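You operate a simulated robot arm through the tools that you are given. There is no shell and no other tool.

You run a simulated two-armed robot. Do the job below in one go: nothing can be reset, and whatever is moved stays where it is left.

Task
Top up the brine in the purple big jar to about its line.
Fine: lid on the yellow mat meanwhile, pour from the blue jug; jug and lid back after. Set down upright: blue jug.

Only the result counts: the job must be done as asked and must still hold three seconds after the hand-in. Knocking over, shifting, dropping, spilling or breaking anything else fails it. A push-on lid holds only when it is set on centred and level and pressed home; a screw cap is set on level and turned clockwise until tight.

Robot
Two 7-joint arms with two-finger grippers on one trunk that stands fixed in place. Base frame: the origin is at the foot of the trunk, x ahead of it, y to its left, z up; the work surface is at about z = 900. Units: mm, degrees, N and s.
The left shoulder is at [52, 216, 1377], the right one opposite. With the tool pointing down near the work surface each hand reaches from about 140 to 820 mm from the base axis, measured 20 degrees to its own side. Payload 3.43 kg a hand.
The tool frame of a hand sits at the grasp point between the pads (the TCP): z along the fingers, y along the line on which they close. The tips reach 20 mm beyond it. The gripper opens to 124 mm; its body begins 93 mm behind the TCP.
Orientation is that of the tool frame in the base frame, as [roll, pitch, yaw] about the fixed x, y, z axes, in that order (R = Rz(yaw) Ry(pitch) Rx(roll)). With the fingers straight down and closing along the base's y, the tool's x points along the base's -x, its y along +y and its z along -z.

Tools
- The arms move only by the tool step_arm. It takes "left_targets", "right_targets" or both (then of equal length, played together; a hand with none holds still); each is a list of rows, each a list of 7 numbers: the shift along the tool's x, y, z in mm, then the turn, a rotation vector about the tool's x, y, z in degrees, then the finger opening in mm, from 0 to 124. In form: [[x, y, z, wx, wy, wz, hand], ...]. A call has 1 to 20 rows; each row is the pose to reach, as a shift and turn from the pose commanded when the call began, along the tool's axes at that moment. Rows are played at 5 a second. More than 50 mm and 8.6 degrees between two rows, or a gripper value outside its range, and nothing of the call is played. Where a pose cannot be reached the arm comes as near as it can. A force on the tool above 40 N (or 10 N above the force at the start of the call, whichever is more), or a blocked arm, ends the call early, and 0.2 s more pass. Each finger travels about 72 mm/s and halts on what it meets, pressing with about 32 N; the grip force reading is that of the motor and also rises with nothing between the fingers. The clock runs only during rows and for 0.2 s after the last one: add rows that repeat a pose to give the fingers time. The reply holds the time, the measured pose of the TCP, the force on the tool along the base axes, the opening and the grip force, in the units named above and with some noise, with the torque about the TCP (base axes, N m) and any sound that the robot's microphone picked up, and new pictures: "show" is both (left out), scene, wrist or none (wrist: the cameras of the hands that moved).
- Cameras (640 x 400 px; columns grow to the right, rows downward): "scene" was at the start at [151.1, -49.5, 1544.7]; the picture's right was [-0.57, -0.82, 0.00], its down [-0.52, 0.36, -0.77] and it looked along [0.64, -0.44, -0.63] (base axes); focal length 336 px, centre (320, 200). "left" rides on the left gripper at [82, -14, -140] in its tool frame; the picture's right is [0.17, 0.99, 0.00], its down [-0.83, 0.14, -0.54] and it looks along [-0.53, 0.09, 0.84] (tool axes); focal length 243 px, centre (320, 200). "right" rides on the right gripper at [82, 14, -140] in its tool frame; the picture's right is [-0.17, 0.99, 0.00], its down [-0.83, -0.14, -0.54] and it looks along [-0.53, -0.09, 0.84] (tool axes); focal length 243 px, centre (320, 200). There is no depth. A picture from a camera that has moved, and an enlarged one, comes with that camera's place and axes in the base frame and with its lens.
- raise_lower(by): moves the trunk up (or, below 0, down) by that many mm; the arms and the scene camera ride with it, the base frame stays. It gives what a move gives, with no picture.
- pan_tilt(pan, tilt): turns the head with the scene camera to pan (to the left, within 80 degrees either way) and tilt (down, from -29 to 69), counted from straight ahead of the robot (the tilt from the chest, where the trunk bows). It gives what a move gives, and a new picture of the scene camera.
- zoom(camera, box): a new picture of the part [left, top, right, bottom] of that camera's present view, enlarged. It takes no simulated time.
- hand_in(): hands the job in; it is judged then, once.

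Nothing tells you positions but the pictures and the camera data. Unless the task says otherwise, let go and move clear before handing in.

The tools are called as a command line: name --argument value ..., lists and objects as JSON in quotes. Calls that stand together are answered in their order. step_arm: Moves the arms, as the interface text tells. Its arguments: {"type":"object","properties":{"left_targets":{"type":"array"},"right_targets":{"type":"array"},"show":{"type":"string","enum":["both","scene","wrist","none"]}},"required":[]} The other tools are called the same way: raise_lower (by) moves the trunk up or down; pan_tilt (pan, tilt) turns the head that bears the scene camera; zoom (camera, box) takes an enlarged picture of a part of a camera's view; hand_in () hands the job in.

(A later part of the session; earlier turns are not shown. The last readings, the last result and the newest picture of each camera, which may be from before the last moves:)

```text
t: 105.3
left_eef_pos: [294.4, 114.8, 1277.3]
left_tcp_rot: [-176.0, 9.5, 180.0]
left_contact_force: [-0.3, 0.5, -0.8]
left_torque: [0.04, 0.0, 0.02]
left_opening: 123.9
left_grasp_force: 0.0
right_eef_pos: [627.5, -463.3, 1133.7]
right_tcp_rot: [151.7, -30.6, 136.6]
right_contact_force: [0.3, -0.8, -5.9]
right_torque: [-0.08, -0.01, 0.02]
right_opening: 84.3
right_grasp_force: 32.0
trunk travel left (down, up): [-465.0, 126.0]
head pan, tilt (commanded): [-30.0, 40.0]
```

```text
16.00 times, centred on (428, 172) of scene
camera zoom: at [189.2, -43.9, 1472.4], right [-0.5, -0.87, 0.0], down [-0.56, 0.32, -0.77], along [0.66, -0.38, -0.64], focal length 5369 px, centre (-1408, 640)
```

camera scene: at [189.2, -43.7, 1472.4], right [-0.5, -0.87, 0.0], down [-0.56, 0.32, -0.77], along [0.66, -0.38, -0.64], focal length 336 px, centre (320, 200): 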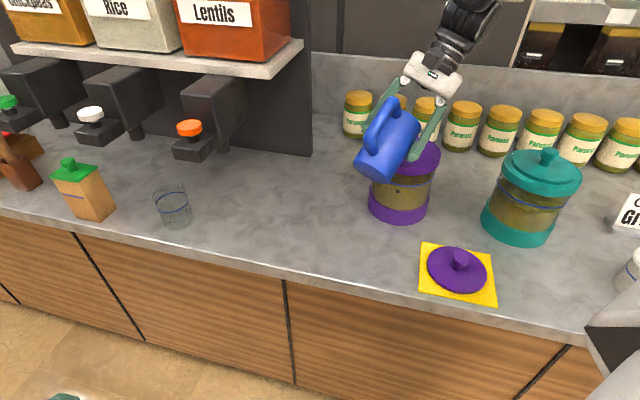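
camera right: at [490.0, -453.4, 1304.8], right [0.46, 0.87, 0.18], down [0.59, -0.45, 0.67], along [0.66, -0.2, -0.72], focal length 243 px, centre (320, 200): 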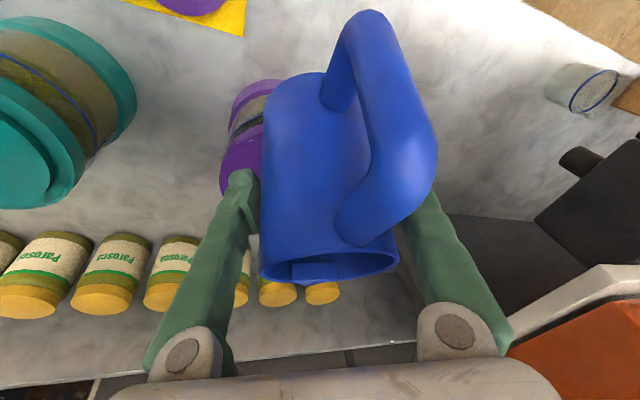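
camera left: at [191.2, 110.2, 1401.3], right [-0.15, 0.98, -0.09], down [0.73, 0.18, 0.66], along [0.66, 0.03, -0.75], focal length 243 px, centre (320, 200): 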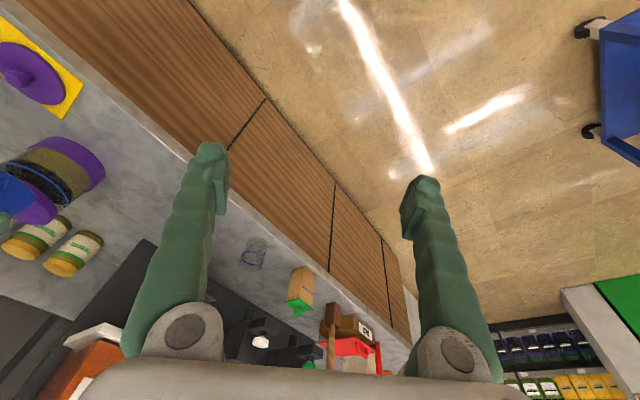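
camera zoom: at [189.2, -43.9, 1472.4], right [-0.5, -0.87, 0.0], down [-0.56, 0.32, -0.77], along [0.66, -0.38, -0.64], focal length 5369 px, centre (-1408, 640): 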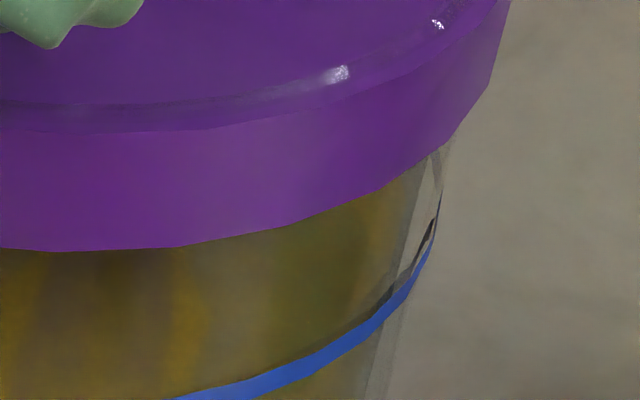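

The brine edge is still behind the line's band, so it's 1 to 4 mm under the middle. I'll add 2° more and look for it to emerge just above the line.

step_arm --right_targets '[[0, 0, 0, -0.4, 0.9, 0.2, 40], [0, 0, 0, -0.8, 1.8, 0.4, 40], [0, 0, 0, -0.8, 1.8, 0.4, 40], [0, 0, 0, -0.8, 1.8, 0.4, 40], [0, 0, 0, -0.8, 1.8, 0.4, 40]]' --show "none"

zoom --camera "scene" --box '[386, 176, 426, 202]'

zoom --camera "left" --box '[30, 160, 60, 190]'

zoom --camera "scene" --box '[340, 100, 460, 230]'

```text
t: 106.5
left_eef_pos: [294.2, 115.2, 1276.4]
left_tcp_rot: [-176.1, 9.5, -180.0]
left_contact_force: [0.4, -0.4, -0.7]
left_torque: [-0.03, -0.02, 0.01]
left_opening: 124.1
left_grasp_force: 0.1
right_eef_pos: [626.7, -462.5, 1134.8]
right_tcp_rot: [150.7, -32.4, 137.3]
right_contact_force: [-0.1, -0.7, -6.4]
right_torque: [-0.06, -0.01, 0.02]
right_opening: 84.0
right_grasp_force: 32.1
trunk travel left (down, up): [-465.0, 126.0]
head pan, tilt (commanded): [-30.0, 40.0]
```

```text
15.38 times, centred on (406, 189) of scene
camera zoom: at [189.2, -43.9, 1472.4], right [-0.5, -0.87, 0.0], down [-0.56, 0.32, -0.77], along [0.66, -0.38, -0.64], focal length 5163 px, centre (-1003, 369)
```

zoom: 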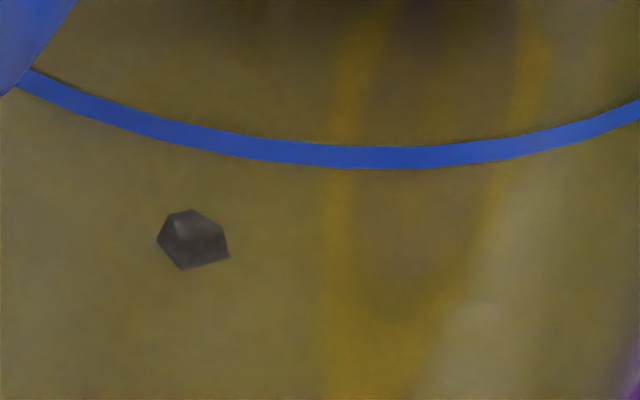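

```text
13.33 times, centred on (45, 175) of left
camera zoom: at [191.2, 110.4, 1401.2], right [-0.15, 0.98, -0.09], down [0.73, 0.18, 0.66], along [0.66, 0.03, -0.75], focal length 3235 px, centre (3987, 533)
```

zoom: 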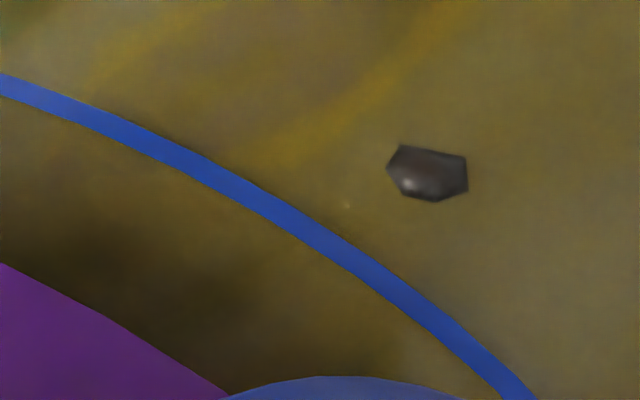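

```text
3.08 times, centred on (400, 165) of scene
camera zoom: at [189.2, -43.9, 1472.4], right [-0.5, -0.87, 0.0], down [-0.56, 0.32, -0.77], along [0.66, -0.38, -0.64], focal length 1032 px, centre (74, 308)
```

zoom: 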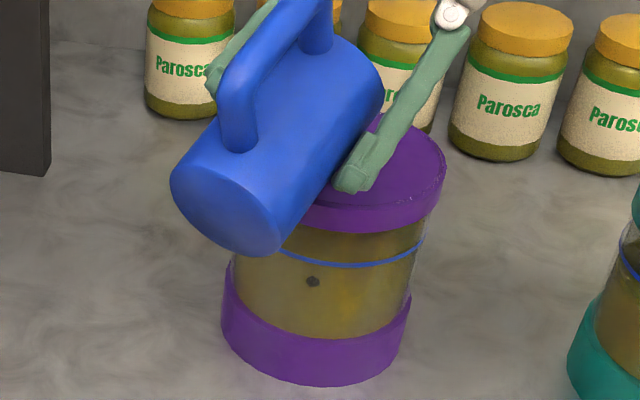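

zoom --camera "scene" --box '[398, 180, 414, 190]'

zoom --camera "left" --box '[0, 150, 50, 190]'

zoom --camera "right" --box '[240, 230, 420, 310]'

```text
16.00 times, centred on (406, 185) of scene
camera zoom: at [189.2, -43.9, 1472.4], right [-0.5, -0.87, 0.0], down [-0.56, 0.32, -0.77], along [0.66, -0.38, -0.64], focal length 5369 px, centre (-1056, 440)
```

zoom: 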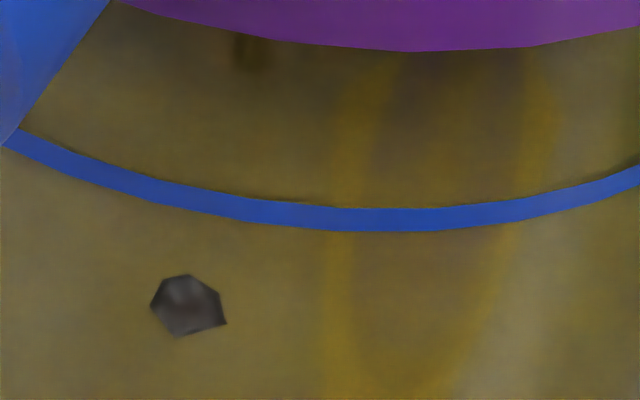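

```text
10.00 times, centred on (25, 170) of left
camera zoom: at [191.2, 110.4, 1401.2], right [-0.15, 0.98, -0.09], down [0.73, 0.18, 0.66], along [0.66, 0.03, -0.75], focal length 2426 px, centre (3270, 500)
```

zoom: 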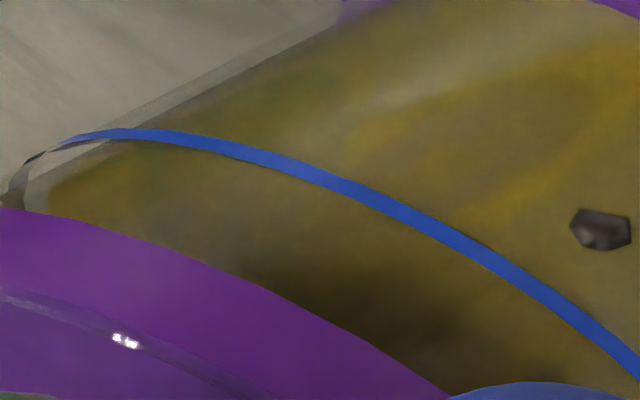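

```text
3.56 times, centred on (330, 270) of right
camera zoom: at [589.7, -504.4, 1286.3], right [0.88, 0.36, 0.32], down [0.41, -0.91, -0.11], along [0.25, 0.22, -0.94], focal length 863 px, centre (284, -49)
```

zoom: 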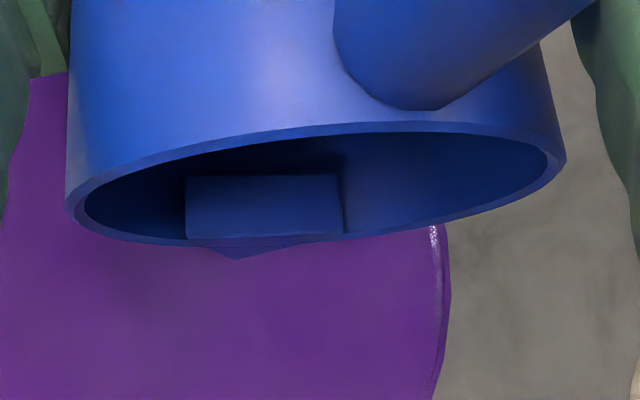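

zoom --camera "left" --box '[0, 160, 24, 178]'

step_arm --right_targets '[[0, 0, 0, 0, 0, 0, 40], [0, 0, 0, 0, 0, 0, 40], [0, 0, 0, 0, 0, 0, 40], [0, 0, 0, 0, 0, 0, 40]]' --show "none"

zoom --camera "left" --box '[0, 160, 24, 178]'

```text
16.00 times, centred on (12, 169) of left
camera zoom: at [191.2, 110.4, 1401.2], right [-0.15, 0.98, -0.09], down [0.73, 0.18, 0.66], along [0.66, 0.03, -0.75], focal length 3882 px, centre (5248, 696)
```

zoom: 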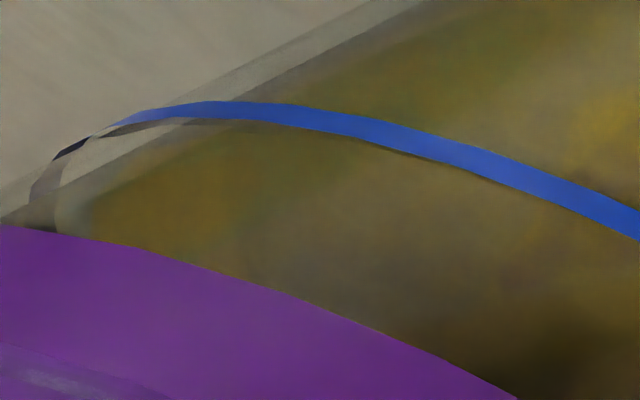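

```text
t: 107.5
left_eef_pos: [295.1, 113.9, 1276.2]
left_tcp_rot: [-176.1, 9.5, 180.0]
left_contact_force: [-0.1, 0.6, 0.0]
left_torque: [-0.05, 0.04, 0.01]
left_opening: 123.8
left_grasp_force: 0.1
right_eef_pos: [627.4, -462.4, 1134.3]
right_tcp_rot: [150.7, -32.4, 137.3]
right_contact_force: [0.7, -0.1, -6.5]
right_torque: [-0.12, 0.0, 0.01]
right_opening: 84.0
right_grasp_force: 32.0
trunk travel left (down, up): [-465.0, 126.0]
head pan, tilt (commanded): [-30.0, 40.0]
```

```text
16.00 times, centred on (12, 169) of left
camera zoom: at [191.2, 110.4, 1401.2], right [-0.15, 0.98, -0.09], down [0.73, 0.18, 0.66], along [0.66, 0.03, -0.75], focal length 3882 px, centre (5248, 696)
```

zoom: 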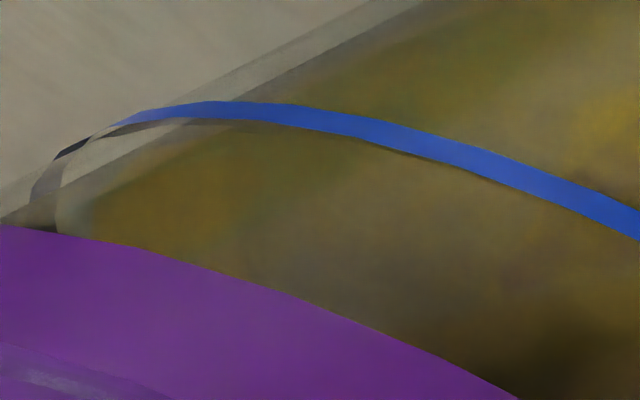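

By the ellipse geometry in the left view, the surface is at the line to within about a millimetre or two, and so does the volume estimate. I'll stop pouring and tilt back, retracing the poses I came through.

step_arm --right_targets '[[0, 0, 0, 2.3, -5.4, -1.3, 40], [0, 0, 0, 4.6, -10.7, -2.7, 40], [0, 0, 5, 4.6, -10.7, -2.7, 40]]' --show "none"

```text
t: 108.3
left_eef_pos: [294.9, 113.8, 1277.6]
left_tcp_rot: [-176.1, 9.4, 180.0]
left_contact_force: [0.0, 0.9, 0.1]
left_torque: [0.05, 0.0, 0.0]
left_opening: 124.3
left_grasp_force: 0.0
right_eef_pos: [628.0, -458.4, 1130.7]
right_tcp_rot: [156.5, -21.5, 134.5]
right_contact_force: [0.5, 0.5, -7.1]
right_torque: [-0.04, 0.01, 0.02]
right_opening: 84.2
right_grasp_force: 31.7
trunk travel left (down, up): [-465.0, 126.0]
head pan, tilt (commanded): [-30.0, 40.0]
```

step_arm --right_targets '[[2.6, -4.7, -6.6, 1.6, 1.6, -3.8, 40], [5.2, -9.4, -13.3, 3.2, 3.3, -7.5, 40], [7.8, -14.1, -20, 4.8, 4.9, -11.3, 40], [10.4, -18.9, -26.6, 6.5, 6.5, -15, 40], [13, -23.6, -33.2, 8.1, 8.2, -18.8, 40], [15.6, -28.3, -39.9, 9.7, 9.8, -22.5, 40]]' --show "none"

```text
t: 109.7
left_eef_pos: [292.2, 113.5, 1277.3]
left_tcp_rot: [-176.1, 9.5, -180.0]
left_contact_force: [-0.3, -1.1, 0.5]
left_torque: [0.01, 0.0, -0.03]
left_opening: 124.0
left_grasp_force: 0.0
right_eef_pos: [592.4, -484.5, 1160.5]
right_tcp_rot: [156.4, -21.5, 161.1]
right_contact_force: [-0.3, -0.1, -6.6]
right_torque: [-0.06, -0.06, 0.0]
right_opening: 84.0
right_grasp_force: 32.4
trunk travel left (down, up): [-465.0, 126.0]
head pan, tilt (commanded): [-30.0, 40.0]
```

step_arm --right_targets '[[4.3, 2.4, -2, 2.3, -5.4, -1.3, 40], [8.7, 4.7, -4, 4.6, -10.7, -2.7, 40], [13, 7.1, -6, 7, -16.1, -4, 40], [17.4, 9.5, -8, 9.3, -21.5, -5.3, 40], [21.8, 11.8, -10, 11.6, -26.8, -6.7, 40], [26.1, 14.2, -11.9, 13.9, -32.2, -8, 40]]' --show "none"

```text
t: 111.1
left_eef_pos: [294.1, 113.8, 1276.3]
left_tcp_rot: [-176.1, 9.5, -180.0]
left_contact_force: [0.0, -0.6, 0.3]
left_torque: [0.04, -0.02, 0.0]
left_opening: 124.2
left_grasp_force: 0.1
right_eef_pos: [579.9, -471.4, 1185.9]
right_tcp_rot: [170.9, 11.7, 159.4]
right_contact_force: [-0.5, 0.0, -6.4]
right_torque: [-0.03, -0.02, 0.01]
right_opening: 84.1
right_grasp_force: 32.5
trunk travel left (down, up): [-465.0, 126.0]
head pan, tilt (commanded): [-30.0, 40.0]
```

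step_arm --right_targets '[[9.7, 4.7, -1.3, 1.9, -4.5, -1.1, 40], [19.4, 9.3, -2.6, 3.9, -9, -2.2, 40], [29.1, 14, -3.8, 5.8, -13.4, -3.3, 40], [38.8, 18.6, -5.1, 7.7, -17.9, -4.5, 40], [38.8, 18.6, -5.1, 7.7, -17.9, -4.5, 40]]' --show "both"

zoom --camera "scene" --box '[340, 60, 460, 230]'

zoom --camera "left" --box '[0, 130, 110, 240]'

```text
t: 112.3
left_eef_pos: [295.4, 114.9, 1276.9]
left_tcp_rot: [-176.0, 9.5, 179.9]
left_contact_force: [0.8, -0.4, -0.2]
left_torque: [0.01, 0.02, 0.02]
left_opening: 123.9
left_grasp_force: 0.1
right_eef_pos: [548.1, -440.5, 1184.3]
right_tcp_rot: [179.8, 29.7, 162.9]
right_contact_force: [0.7, 0.2, -6.3]
right_torque: [-0.03, 0.03, 0.01]
right_opening: 84.0
right_grasp_force: 31.6
trunk travel left (down, up): [-465.0, 126.0]
head pan, tilt (commanded): [-30.0, 40.0]
camera scene: at [189.4, -44.2, 1472.3], right [-0.5, -0.87, 0.0], down [-0.56, 0.32, -0.77], along [0.66, -0.38, -0.64], focal length 336 px, centre (320, 200)
camera right: at [419.1, -387.8, 1264.0], right [0.43, 0.9, 0.09], down [0.39, -0.27, 0.88], along [0.81, -0.34, -0.47], focal length 243 px, centre (320, 200)
```

scene: 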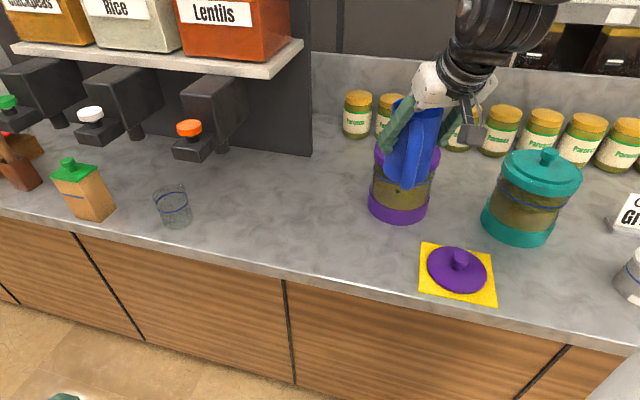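
right: 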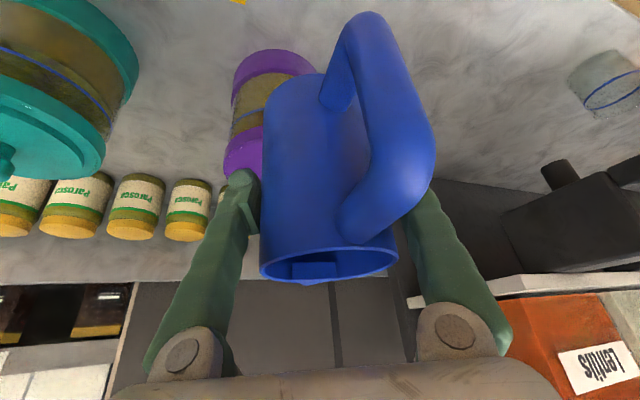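

```text
2.35 times, centred on (400, 145) of scene
camera zoom: at [189.4, -44.2, 1472.3], right [-0.5, -0.87, 0.0], down [-0.56, 0.32, -0.77], along [0.66, -0.38, -0.64], focal length 790 px, centre (132, 329)
```

zoom: 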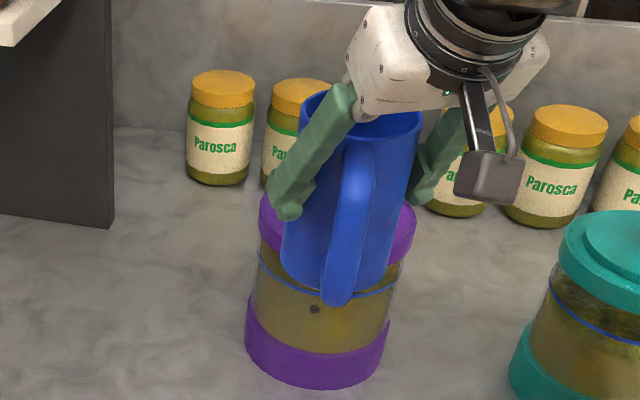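

```text
3.64 times, centred on (55, 185) of left
camera zoom: at [191.4, 110.2, 1401.2], right [-0.15, 0.98, -0.09], down [0.73, 0.18, 0.66], along [0.66, 0.03, -0.75], focal length 882 px, centre (1284, 254)
```

zoom: 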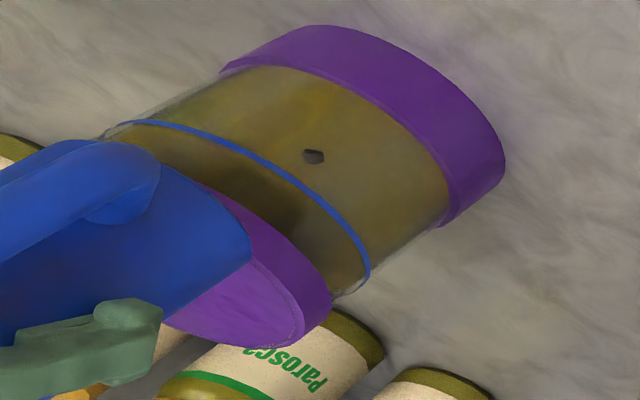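

The jug is upright again and the jar top is clean. I'll check the level at both ends of the line in the now unobstructed view.

zoom --camera "left" --box '[40, 170, 76, 215]'

zoom --camera "scene" --box '[364, 155, 436, 210]'

zoom --camera "left" --box '[54, 190, 74, 210]'

```text
8.89 times, centred on (58, 192) of left
camera zoom: at [191.4, 110.2, 1401.2], right [-0.15, 0.98, -0.09], down [0.73, 0.18, 0.66], along [0.66, 0.03, -0.75], focal length 2157 px, centre (2649, 267)
```

zoom: 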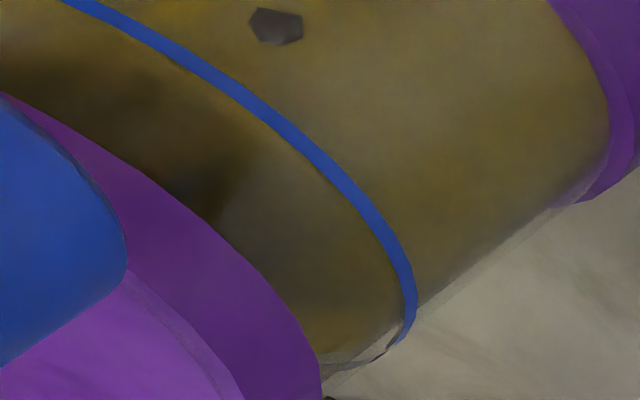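

```text
7.27 times, centred on (400, 182) of scene
camera zoom: at [189.4, -44.2, 1472.3], right [-0.5, -0.87, 0.0], down [-0.56, 0.32, -0.77], along [0.66, -0.38, -0.64], focal length 2440 px, centre (-262, 327)
```

zoom: 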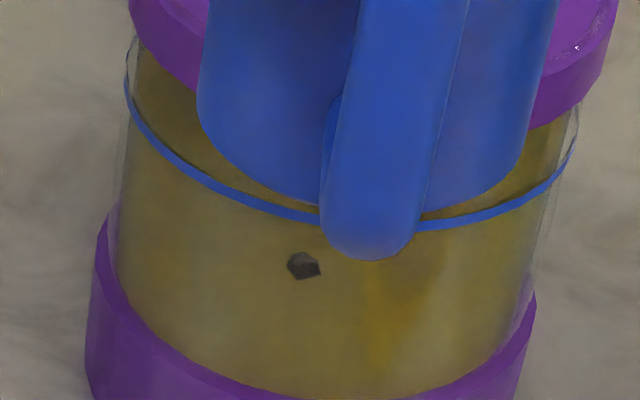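

```text
16.00 times, centred on (64, 200) of left
camera zoom: at [191.4, 110.2, 1401.2], right [-0.15, 0.98, -0.09], down [0.73, 0.18, 0.66], along [0.66, 0.03, -0.75], focal length 3882 px, centre (4416, 200)
```

zoom: 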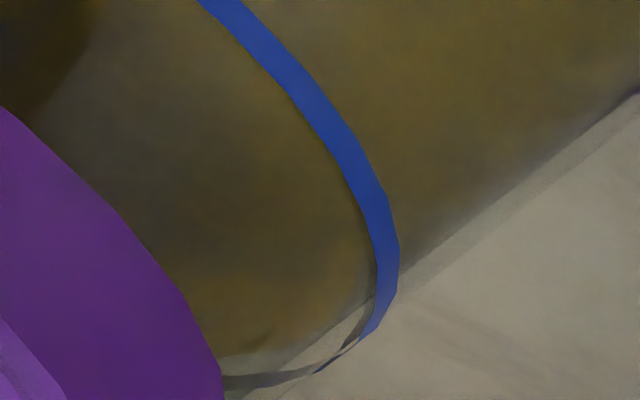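

The level looks good, within a couple of millimetres of the line. Now I'll carry the jug back upright along the same path to its original spot at (731, -326).

step_arm --right_targets '[[-6.1, 17.9, 20.6, 0, 0, 0, 40], [-12.3, 35.8, 41.1, 0, 0, 0, 40], [-18.4, 53.7, 61.7, 0, 0, 0, 40], [-24.5, 71.6, 82.2, 0, 0, 0, 40], [-30.7, 89.6, 102.8, 0, 0, 0, 40], [-36.8, 107.5, 123.3, 0, 0, 0, 40], [-42.9, 125.4, 143.9, 0, 0, 0, 40], [-49.1, 143.3, 164.4, 0, 0, 0, 40], [-55.2, 161.2, 185, 0, 0, 0, 40], [-55.2, 161.2, 185, 0, 0, 0, 40]]' --show "both"

```text
t: 114.5
left_eef_pos: [294.5, 114.4, 1276.7]
left_tcp_rot: [-176.1, 9.5, -180.0]
left_contact_force: [0.5, 0.1, 0.2]
left_torque: [-0.01, 0.0, -0.04]
left_opening: 124.1
left_grasp_force: 0.0
right_eef_pos: [729.5, -328.8, 1052.3]
right_tcp_rot: [179.9, 29.7, 162.9]
right_contact_force: [-0.6, 0.1, -6.3]
right_torque: [-0.01, 0.07, 0.0]
right_opening: 83.5
right_grasp_force: 31.9
trunk travel left (down, up): [-465.0, 126.0]
head pan, tilt (commanded): [-30.0, 40.0]
camera scene: at [188.4, -43.9, 1472.5], right [-0.5, -0.87, 0.0], down [-0.56, 0.32, -0.77], along [0.66, -0.38, -0.64], focal length 336 px, centre (320, 200)
camera right: at [599.2, -274.0, 1133.3], right [0.43, 0.9, 0.08], down [0.39, -0.27, 0.88], along [0.81, -0.34, -0.47], focal length 243 px, centre (320, 200)
```

scene: 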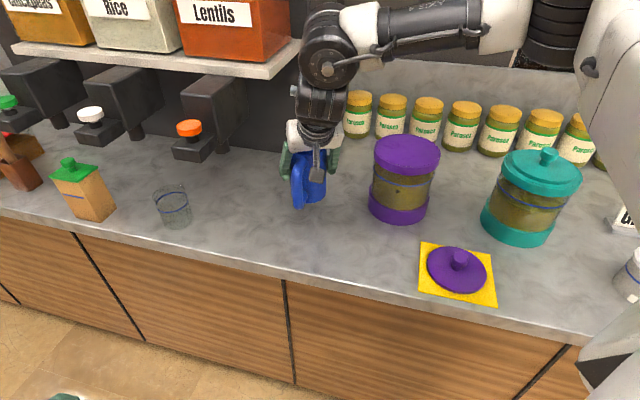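
right: 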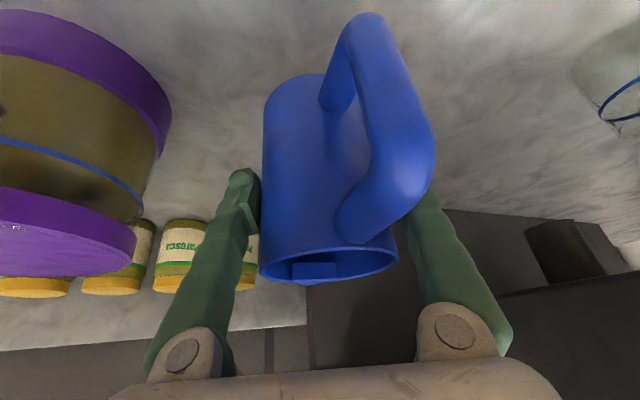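

step_arm --right_targets '[[8, 0, 14, 0, 0, 0, 40], [16, 0, 28, 0, 0, 0, 40], [24, 0, 42, 0, 0, 0, 40], [32, 0, 56.5, 0, 0, 0, 40], [32, 0, 56.5, 0, 0, 0, 40]]' --show "none"

zoom --camera "scene" --box '[355, 125, 455, 225]'

zoom --camera "scene" --box '[265, 120, 345, 220]'

```text
t: 115.7
left_eef_pos: [294.2, 114.6, 1276.9]
left_tcp_rot: [-176.0, 9.4, 180.0]
left_contact_force: [-0.4, 0.1, 0.2]
left_torque: [-0.01, 0.0, 0.01]
left_opening: 123.9
left_grasp_force: 0.2
right_eef_pos: [729.6, -327.1, 987.8]
right_tcp_rot: [179.8, 29.7, 162.9]
right_contact_force: [-0.5, 0.3, -6.2]
right_torque: [0.04, 0.06, 0.0]
right_opening: 83.5
right_grasp_force: 32.3
trunk travel left (down, up): [-465.0, 126.0]
head pan, tilt (commanded): [-30.0, 40.0]
```

```text
4.00 times, centred on (405, 175) of scene
camera zoom: at [188.7, -43.5, 1472.5], right [-0.5, -0.87, 0.0], down [-0.56, 0.32, -0.77], along [0.66, -0.38, -0.64], focal length 1342 px, centre (-20, 300)
```

zoom: 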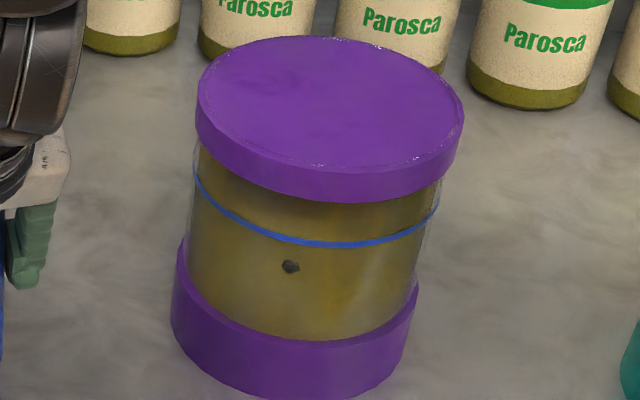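

```text
4.00 times, centred on (305, 170) of scene
camera zoom: at [188.7, -43.5, 1472.5], right [-0.5, -0.87, 0.0], down [-0.56, 0.32, -0.77], along [0.66, -0.38, -0.64], focal length 1342 px, centre (380, 320)
```

zoom: 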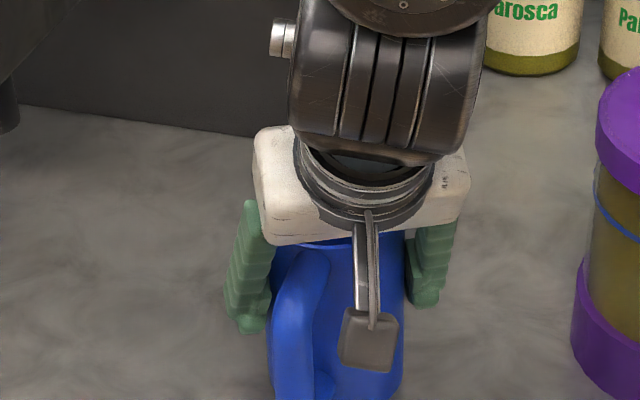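

The jar's top is dry and the line sits right at the brine. I'll lower the jug the last 8 mm gently until its weight is taken by the counter.

step_arm --right_targets '[[1, 0, 1.7, 0, 0, 0, 40], [2, 0, 3.5, 0, 0, 0, 40], [3, 0, 5.2, 0, 0, 0, 40], [3.5, 0, 6.1, 0, 0, 0, 40]]' --show "none"

```text
t: 116.7
left_eef_pos: [294.6, 114.2, 1276.7]
left_tcp_rot: [-175.9, 9.5, -180.0]
left_contact_force: [0.5, 0.6, -0.2]
left_torque: [-0.03, -0.01, -0.05]
left_opening: 123.9
left_grasp_force: 0.1
right_eef_pos: [729.7, -327.9, 982.3]
right_tcp_rot: [179.8, 29.8, 162.8]
right_contact_force: [-1.2, -2.2, 2.4]
right_torque: [0.04, 0.25, 0.07]
right_opening: 83.7
right_grasp_force: 31.6
trunk travel left (down, up): [-465.0, 126.0]
head pan, tilt (commanded): [-30.0, 40.0]
```

The counter is taking the weight. I'll lower 1 mm more, then open the fingers slowly.

step_arm --right_targets '[[0.3, 0, 0.5, 0, 0, 0, 40], [0.5, 0, 0.9, 0, 0, 0, 40], [0.5, 0, 0.9, 0, 0, 0, 82], [0.5, 0, 0.9, 0, 0, 0, 86], [0.5, 0, 0.9, 0, 0, 0, 92], [0.5, 0, 0.9, 0, 0, 0, 100], [0.5, 0, 0.9, 0, 0, 0, 112], [0.5, 0, 0.9, 0, 0, 0, 124], [0.5, 0, 0.9, 0, 0, 0, 124]]' --show "both"

zoom --camera "right" --box '[180, 20, 480, 240]'

zoom --camera "scene" --box '[255, 120, 355, 240]'

```text
t: 118.7
left_eef_pos: [294.0, 114.8, 1276.7]
left_tcp_rot: [-176.0, 9.5, -179.9]
left_contact_force: [-1.0, 0.5, -0.5]
left_torque: [0.02, 0.0, -0.03]
left_opening: 124.0
left_grasp_force: 0.1
right_eef_pos: [729.7, -326.1, 980.6]
right_tcp_rot: [179.8, 29.7, 162.9]
right_contact_force: [-0.6, 0.4, -0.4]
right_torque: [-0.02, 0.0, -0.03]
right_opening: 124.0
right_grasp_force: 0.0
trunk travel left (down, up): [-465.0, 126.0]
head pan, tilt (commanded): [-30.0, 40.0]
camera scene: at [188.6, -43.4, 1472.5], right [-0.5, -0.87, 0.0], down [-0.56, 0.32, -0.77], along [0.66, -0.38, -0.64], focal length 336 px, centre (320, 200)
camera right: at [599.6, -273.6, 1059.7], right [0.43, 0.9, 0.09], down [0.39, -0.27, 0.88], along [0.81, -0.34, -0.47], focal length 243 px, centre (320, 200)
```

scene: 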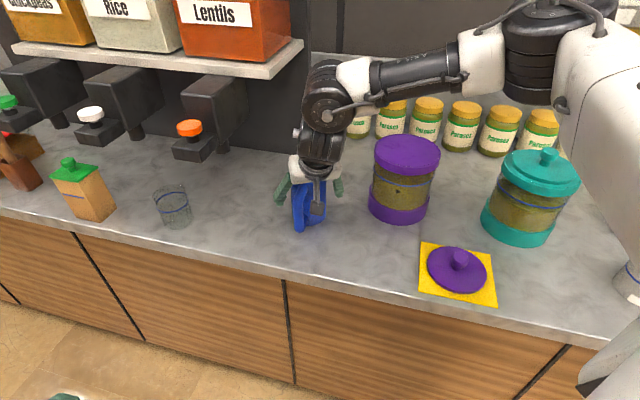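
right: 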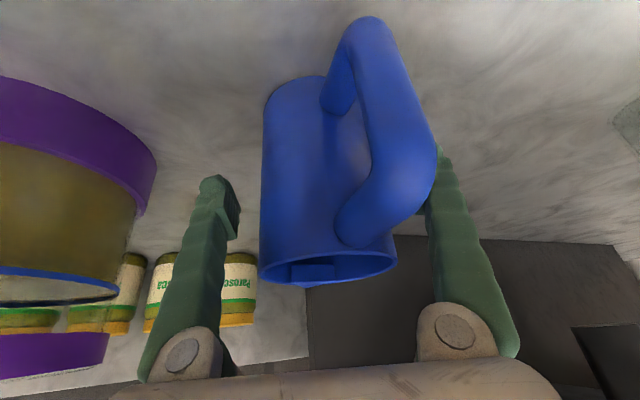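

```text
1.82 times, centred on (330, 130) of right
camera zoom: at [599.6, -273.6, 1059.7], right [0.43, 0.9, 0.09], down [0.39, -0.27, 0.88], along [0.81, -0.34, -0.47], focal length 441 px, centre (302, 327)
```

zoom: 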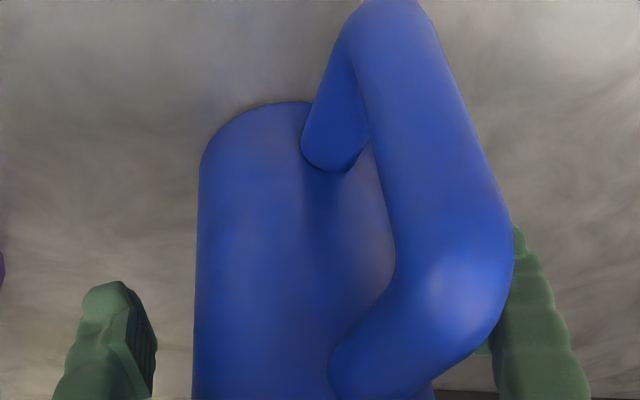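

```text
3.33 times, centred on (305, 180) of scene
camera zoom: at [188.6, -43.4, 1472.5], right [-0.5, -0.87, 0.0], down [-0.56, 0.32, -0.77], along [0.66, -0.38, -0.64], focal length 1119 px, centre (370, 267)
```

zoom: 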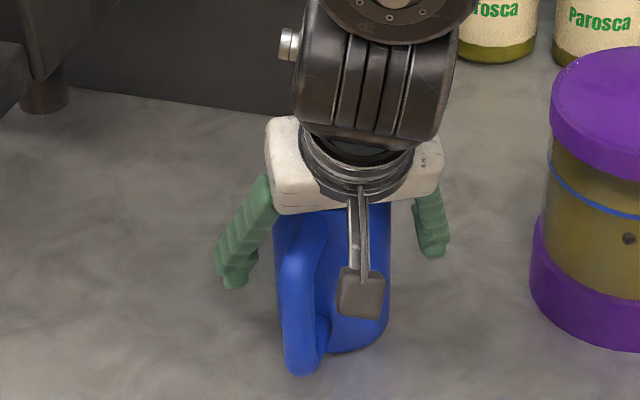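

The jug stands upright at its spot. I'll back the hand straight out along the fingers.

step_arm --right_targets '[[0, 0, -15, 0, 0, 0, 124], [0, 0, -30, 0, 0, 0, 124], [0, 0, -50, 0, 0, 0, 124], [0, 0, -75, 0, 0, 0, 124], [0, 0, -105, 0, 0, 0, 124], [0, 0, -134, 0, 0, 0, 124]]' --show "both"

zoom --camera "scene" --box '[255, 120, 355, 240]'

zoom --camera "right" --box '[220, 20, 420, 220]'

```text
t: 120.1
left_eef_pos: [293.5, 113.3, 1278.2]
left_tcp_rot: [-176.2, 9.5, -180.0]
left_contact_force: [-0.4, 0.0, 0.1]
left_torque: [0.02, -0.01, 0.0]
left_opening: 124.2
left_grasp_force: 0.0
right_eef_pos: [665.6, -309.7, 1095.9]
right_tcp_rot: [179.8, 29.6, 162.9]
right_contact_force: [1.0, 0.2, -0.3]
right_torque: [0.02, 0.0, 0.02]
right_opening: 124.3
right_grasp_force: 0.0
trunk travel left (down, up): [-465.0, 126.0]
head pan, tilt (commanded): [-30.0, 40.0]
camera scene: at [188.6, -44.4, 1472.4], right [-0.5, -0.87, 0.0], down [-0.56, 0.32, -0.77], along [0.66, -0.38, -0.64], focal length 336 px, centre (320, 200)
camera right: at [536.2, -255.4, 1175.8], right [0.43, 0.9, 0.08], down [0.39, -0.27, 0.88], along [0.81, -0.34, -0.47], focal length 243 px, centre (320, 200)
```

scene: 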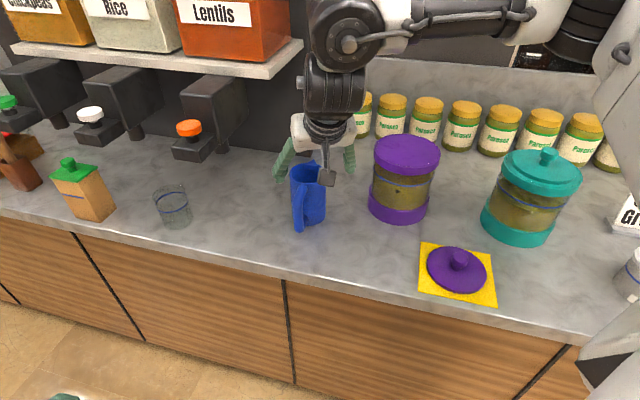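
right: 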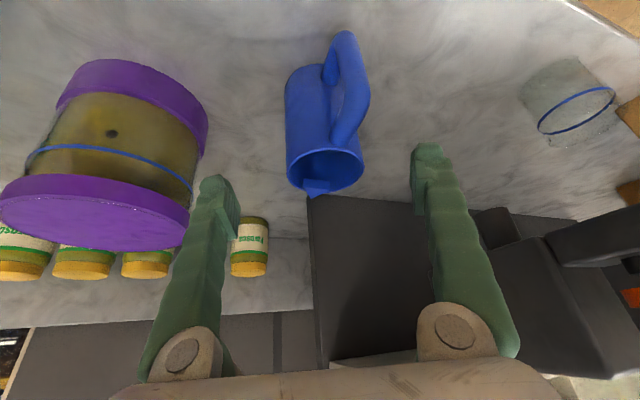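

```text
3.33 times, centred on (305, 180) of scene
camera zoom: at [188.6, -44.4, 1472.4], right [-0.5, -0.87, 0.0], down [-0.56, 0.32, -0.77], along [0.66, -0.38, -0.64], focal length 1119 px, centre (370, 267)
```

zoom: 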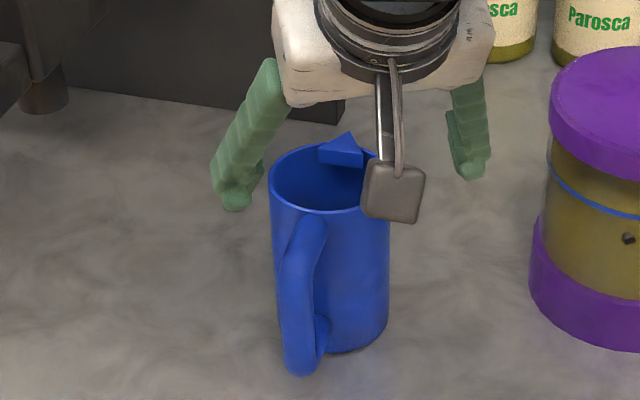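

```text
2.00 times, centred on (320, 120) of right
camera zoom: at [536.2, -255.4, 1175.8], right [0.43, 0.9, 0.08], down [0.39, -0.27, 0.88], along [0.81, -0.34, -0.47], focal length 485 px, centre (320, 360)
```

zoom: 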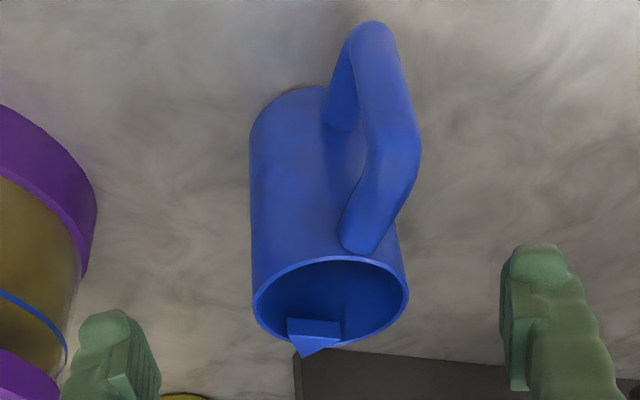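

The jug is back, upright. The right camera now has a close, unobstructed view of the jar, so I'll use it to confirm the level.

zoom --camera "right" --box '[0, 50, 224, 260]'

zoom --camera "right" --box '[0, 110, 100, 200]'

zoom --camera "right" --box '[130, 130, 220, 220]'

```text
1.90 times, centred on (112, 155) of right
camera zoom: at [536.2, -255.4, 1175.8], right [0.43, 0.9, 0.08], down [0.39, -0.27, 0.88], along [0.81, -0.34, -0.47], focal length 462 px, centre (716, 286)
```

zoom: 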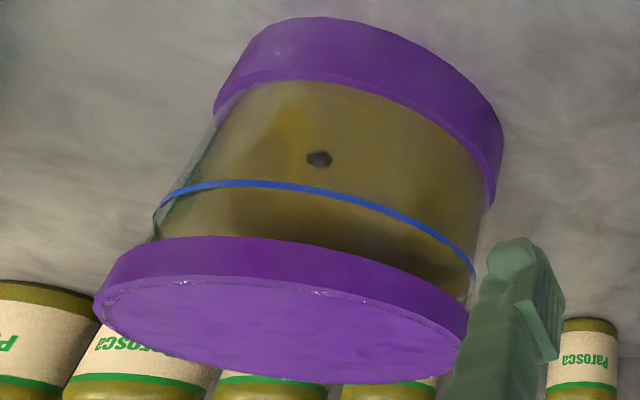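

```text
4.44 times, centred on (50, 155) of right
camera zoom: at [536.2, -255.4, 1175.8], right [0.43, 0.9, 0.08], down [0.39, -0.27, 0.88], along [0.81, -0.34, -0.47], focal length 1078 px, centre (1520, 400)
```

zoom: 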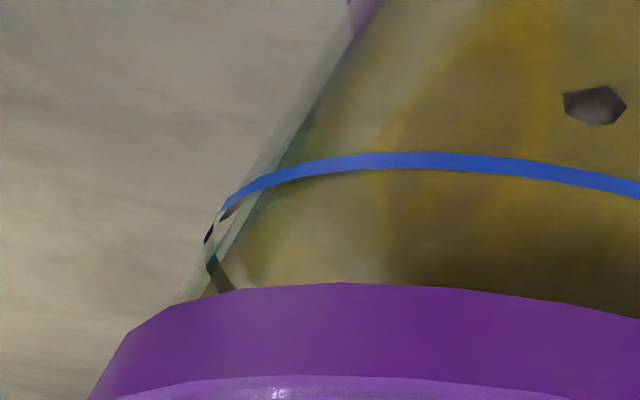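

```text
4.44 times, centred on (175, 175) of right
camera zoom: at [536.2, -255.4, 1175.8], right [0.43, 0.9, 0.08], down [0.39, -0.27, 0.88], along [0.81, -0.34, -0.47], focal length 1078 px, centre (964, 311)
```

zoom: 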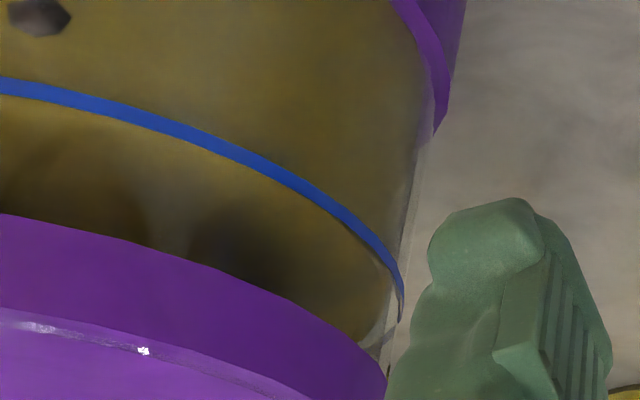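

From this view too, the brine's outer edge lines up with the line, so the fill is right. Now the lid: I'll bring the hand to straight down over open counter and raise the trunk back to where the lid move worked before.

step_arm --right_targets '[[4, -15, -30, -0.9, 5.9, -3.4, 124], [8, -40, -55, -1.8, 11.7, -6.8, 124], [13, -66, -75, -2.6, 17.6, -10.1, 124], [18, -92, -93, -3.5, 23.4, -13.5, 124], [23.1, -117.4, -109.9, -4.4, 29.3, -16.9, 124], [23.1, -117.4, -109.9, -4.4, 29.3, -16.9, 124]]' --show "none"

raise_lower --by 60

```text
t: 121.5
left_eef_pos: [294.2, 113.7, 1276.7]
left_tcp_rot: [-176.0, 9.5, 179.9]
left_contact_force: [0.1, 0.1, -0.6]
left_torque: [0.0, 0.0, 0.01]
left_opening: 123.6
left_grasp_force: 0.1
right_eef_pos: [560.5, -399.9, 1178.9]
right_tcp_rot: [179.9, 0.1, -179.7]
right_contact_force: [0.2, 0.1, -0.7]
right_torque: [0.02, -0.01, 0.03]
right_opening: 124.1
right_grasp_force: 0.1
trunk travel left (down, up): [-465.0, 126.0]
head pan, tilt (commanded): [-30.0, 40.0]
```

```text
t: 122.5
left_eef_pos: [295.5, 114.7, 1336.1]
left_tcp_rot: [-175.9, 9.4, -179.9]
left_contact_force: [-0.3, 0.4, -0.7]
left_torque: [0.0, 0.01, 0.03]
left_opening: 124.0
left_grasp_force: 0.0
right_eef_pos: [560.6, -399.4, 1239.0]
right_tcp_rot: [179.8, 0.1, -179.7]
right_contact_force: [-0.4, -0.4, -0.3]
right_torque: [0.01, 0.0, -0.03]
right_opening: 124.1
right_grasp_force: 0.0
trunk travel left (down, up): [-525.0, 66.0]
head pan, tilt (commanded): [-30.0, 40.0]
```

The trunk is back up with the hand still level. I'll move over the lid on the mat and look before descending.

step_arm --right_targets '[[19, -16, 30, 0, 0, 0, 110], [37, -33, 60, 0, 0, 0, 100], [56, -49, 95, 0, 0, 0, 90], [75, -65, 130, 0, 0, 0, 80], [93, -82, 165, 0, 0, 0, 70], [112, -98, 200, 0, 0, 0, 60], [130.6, -114.6, 235, 0, 0, 0, 60], [130.6, -114.6, 235, 0, 0, 0, 60]]' --show "both"

zoom --camera "right" --box '[220, 80, 420, 260]'

```text
t: 124.3
left_eef_pos: [294.9, 114.3, 1337.1]
left_tcp_rot: [-176.0, 9.5, -179.9]
left_contact_force: [0.0, 0.4, 0.4]
left_torque: [-0.03, -0.02, -0.02]
left_opening: 124.0
left_grasp_force: 0.0
right_eef_pos: [430.6, -513.6, 1004.6]
right_tcp_rot: [179.9, 0.1, -179.7]
right_contact_force: [0.4, -0.3, -0.3]
right_torque: [-0.03, -0.01, -0.01]
right_opening: 60.4
right_grasp_force: 0.1
trunk travel left (down, up): [-525.0, 66.0]
head pan, tilt (commanded): [-30.0, 40.0]
camera scene: at [154.6, -42.7, 1543.6], right [-0.5, -0.87, 0.0], down [-0.56, 0.32, -0.77], along [0.66, -0.38, -0.64], focal length 336 px, centre (320, 200)
camera right: at [348.5, -501.6, 1143.2], right [0.16, 0.99, 0.0], down [0.83, -0.14, 0.54], along [0.54, -0.09, -0.84], focal length 243 px, centre (320, 200)
```

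scene: 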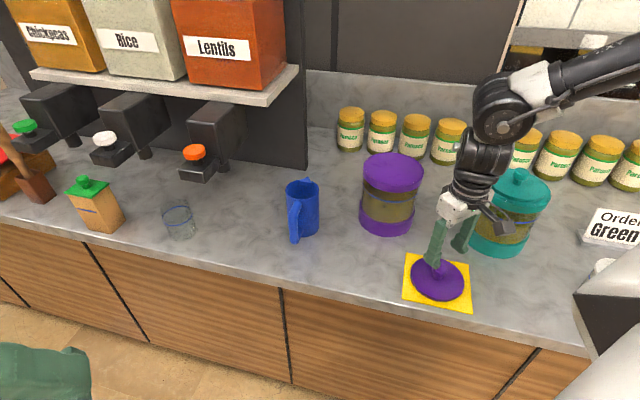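
right: 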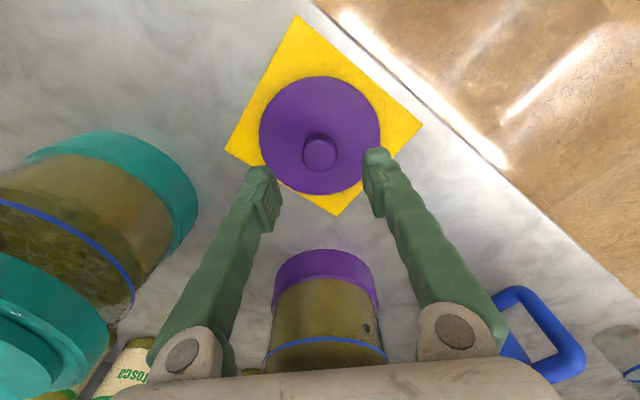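

```text
2.22 times, centred on (320, 170) of right
camera zoom: at [348.5, -501.6, 1143.2], right [0.16, 0.99, 0.0], down [0.83, -0.14, 0.54], along [0.54, -0.09, -0.84], focal length 539 px, centre (320, 267)
```

zoom: 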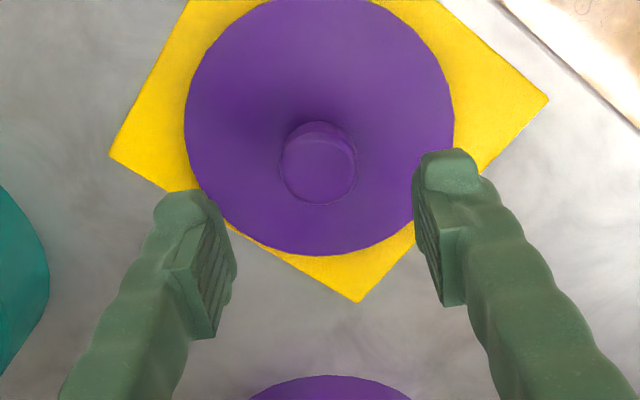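

The knob is right between the fingers. I'll descend to the grip height used before and close on it.

step_arm --right_targets '[[0, -0.5, 25, 0, 0, 0, 60], [0, -1, 48, 0, 0, 0, 60], [0, -1, 62, 0, 0, 0, 60], [0, -1, 70, 0, 0, 0, 60], [0, -1, 70, 0, 0, 0, 60]]' --show "wrist"

zoom --camera "right" --box '[220, 100, 420, 280]'

```text
t: 125.5
left_eef_pos: [293.6, 115.5, 1337.1]
left_tcp_rot: [-176.0, 9.5, 179.9]
left_contact_force: [-0.4, 0.4, 0.3]
left_torque: [0.01, 0.03, 0.0]
left_opening: 124.1
left_grasp_force: 0.0
right_eef_pos: [431.3, -514.9, 935.0]
right_tcp_rot: [-180.0, 0.3, -179.7]
right_contact_force: [-1.1, 0.6, 0.3]
right_torque: [-0.03, 0.01, 0.03]
right_opening: 60.1
right_grasp_force: 0.1
trunk travel left (down, up): [-525.0, 66.0]
head pan, tilt (commanded): [-30.0, 40.0]
camera right: at [349.5, -502.8, 1073.7], right [0.16, 0.99, 0.0], down [0.83, -0.14, 0.54], along [0.54, -0.09, -0.84], focal length 243 px, centre (320, 200)
```

right: 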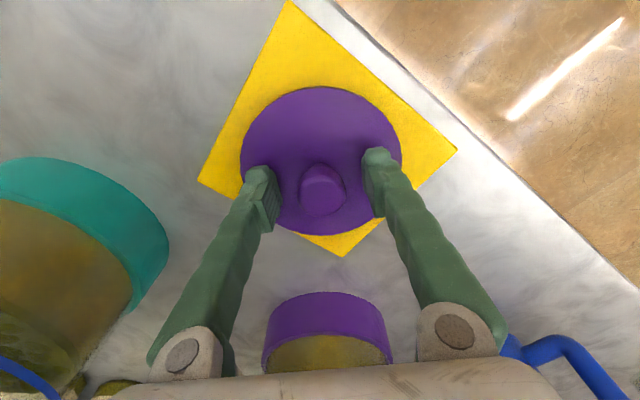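

```text
2.22 times, centred on (320, 190) of right
camera zoom: at [349.5, -502.8, 1073.7], right [0.16, 0.99, 0.0], down [0.83, -0.14, 0.54], along [0.54, -0.09, -0.84], focal length 539 px, centre (320, 222)
```

zoom: 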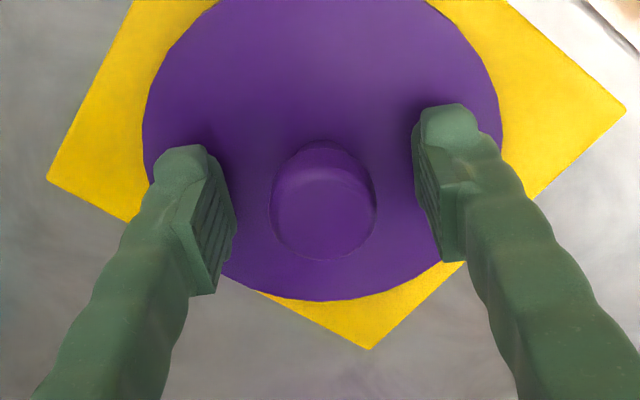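

step_arm --right_targets '[[0, 0, 0, 0, 0, 0, 40], [0, 0, 0, 0, 0, 0, 20], [0, 0, 0, 0, 0, 0, 0], [0, 0, 0, 0, 0, 0, 0], [0, 0, 0, 0, 0, 0, 0]]' --show "none"

step_arm --right_targets '[[0, 0, -5, 0, 0, 0, 0], [0, 0, -20, 0, 0, 0, 0], [0, 0, -50, 0, 0, 0, 0], [0, 0, -90, 0, 0, 0, 0], [0, 0, -130, 0, 0, 0, 0], [0, 0, -170, 0, 0, 0, 0], [0, 0, -205, 0, 0, 0, 0], [0, 0, -205, 0, 0, 0, 0]]' --show "both"

```text
t: 126.7
left_eef_pos: [293.4, 115.6, 1337.2]
left_tcp_rot: [-176.0, 9.5, 180.0]
left_contact_force: [0.2, 0.3, 0.3]
left_torque: [0.02, 0.04, 0.0]
left_opening: 123.9
left_grasp_force: 0.0
right_eef_pos: [432.1, -515.5, 935.6]
right_tcp_rot: [179.9, 0.2, -179.8]
right_contact_force: [0.6, 0.2, 0.6]
right_torque: [0.02, -0.02, 0.05]
right_opening: 29.1
right_grasp_force: 31.6
trunk travel left (down, up): [-525.0, 66.0]
head pan, tilt (commanded): [-30.0, 40.0]
```

```text
t: 128.5
left_eef_pos: [295.8, 115.4, 1337.9]
left_tcp_rot: [-176.1, 9.5, 180.0]
left_contact_force: [0.0, -0.4, 0.6]
left_torque: [0.02, 0.03, -0.03]
left_opening: 123.9
left_grasp_force: 0.1
right_eef_pos: [430.9, -514.1, 1136.8]
right_tcp_rot: [179.9, 0.0, -179.8]
right_contact_force: [-0.7, 0.4, -1.2]
right_torque: [0.0, 0.01, 0.02]
right_opening: 29.1
right_grasp_force: 31.8
trunk travel left (down, up): [-525.0, 66.0]
head pan, tilt (commanded): [-30.0, 40.0]
camera scene: at [154.9, -43.8, 1543.4], right [-0.5, -0.87, 0.0], down [-0.56, 0.32, -0.77], along [0.66, -0.38, -0.64], focal length 336 px, centre (320, 200)
camera right: at [349.2, -500.7, 1276.0], right [0.16, 0.99, 0.0], down [0.83, -0.14, 0.54], along [0.53, -0.09, -0.84], focal length 243 px, centre (320, 200)
```

scene: 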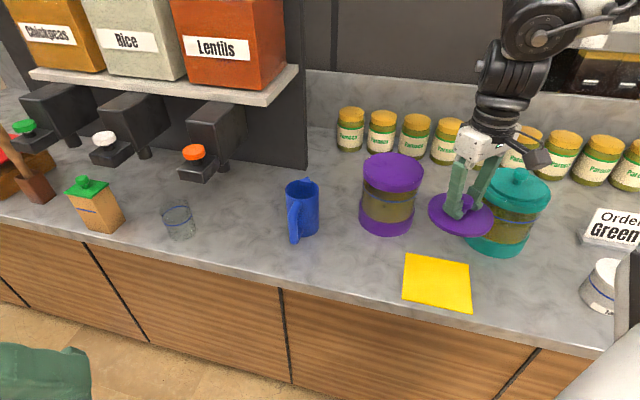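
right: 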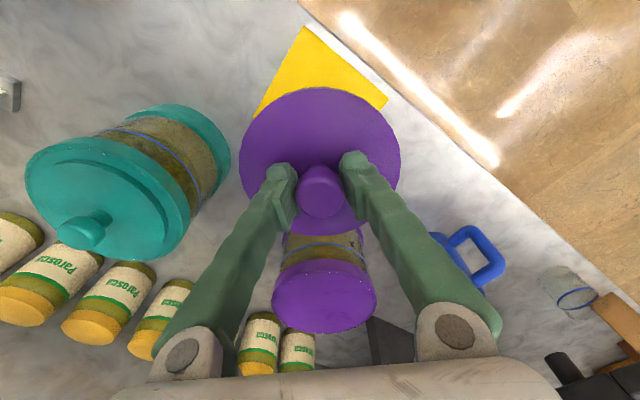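

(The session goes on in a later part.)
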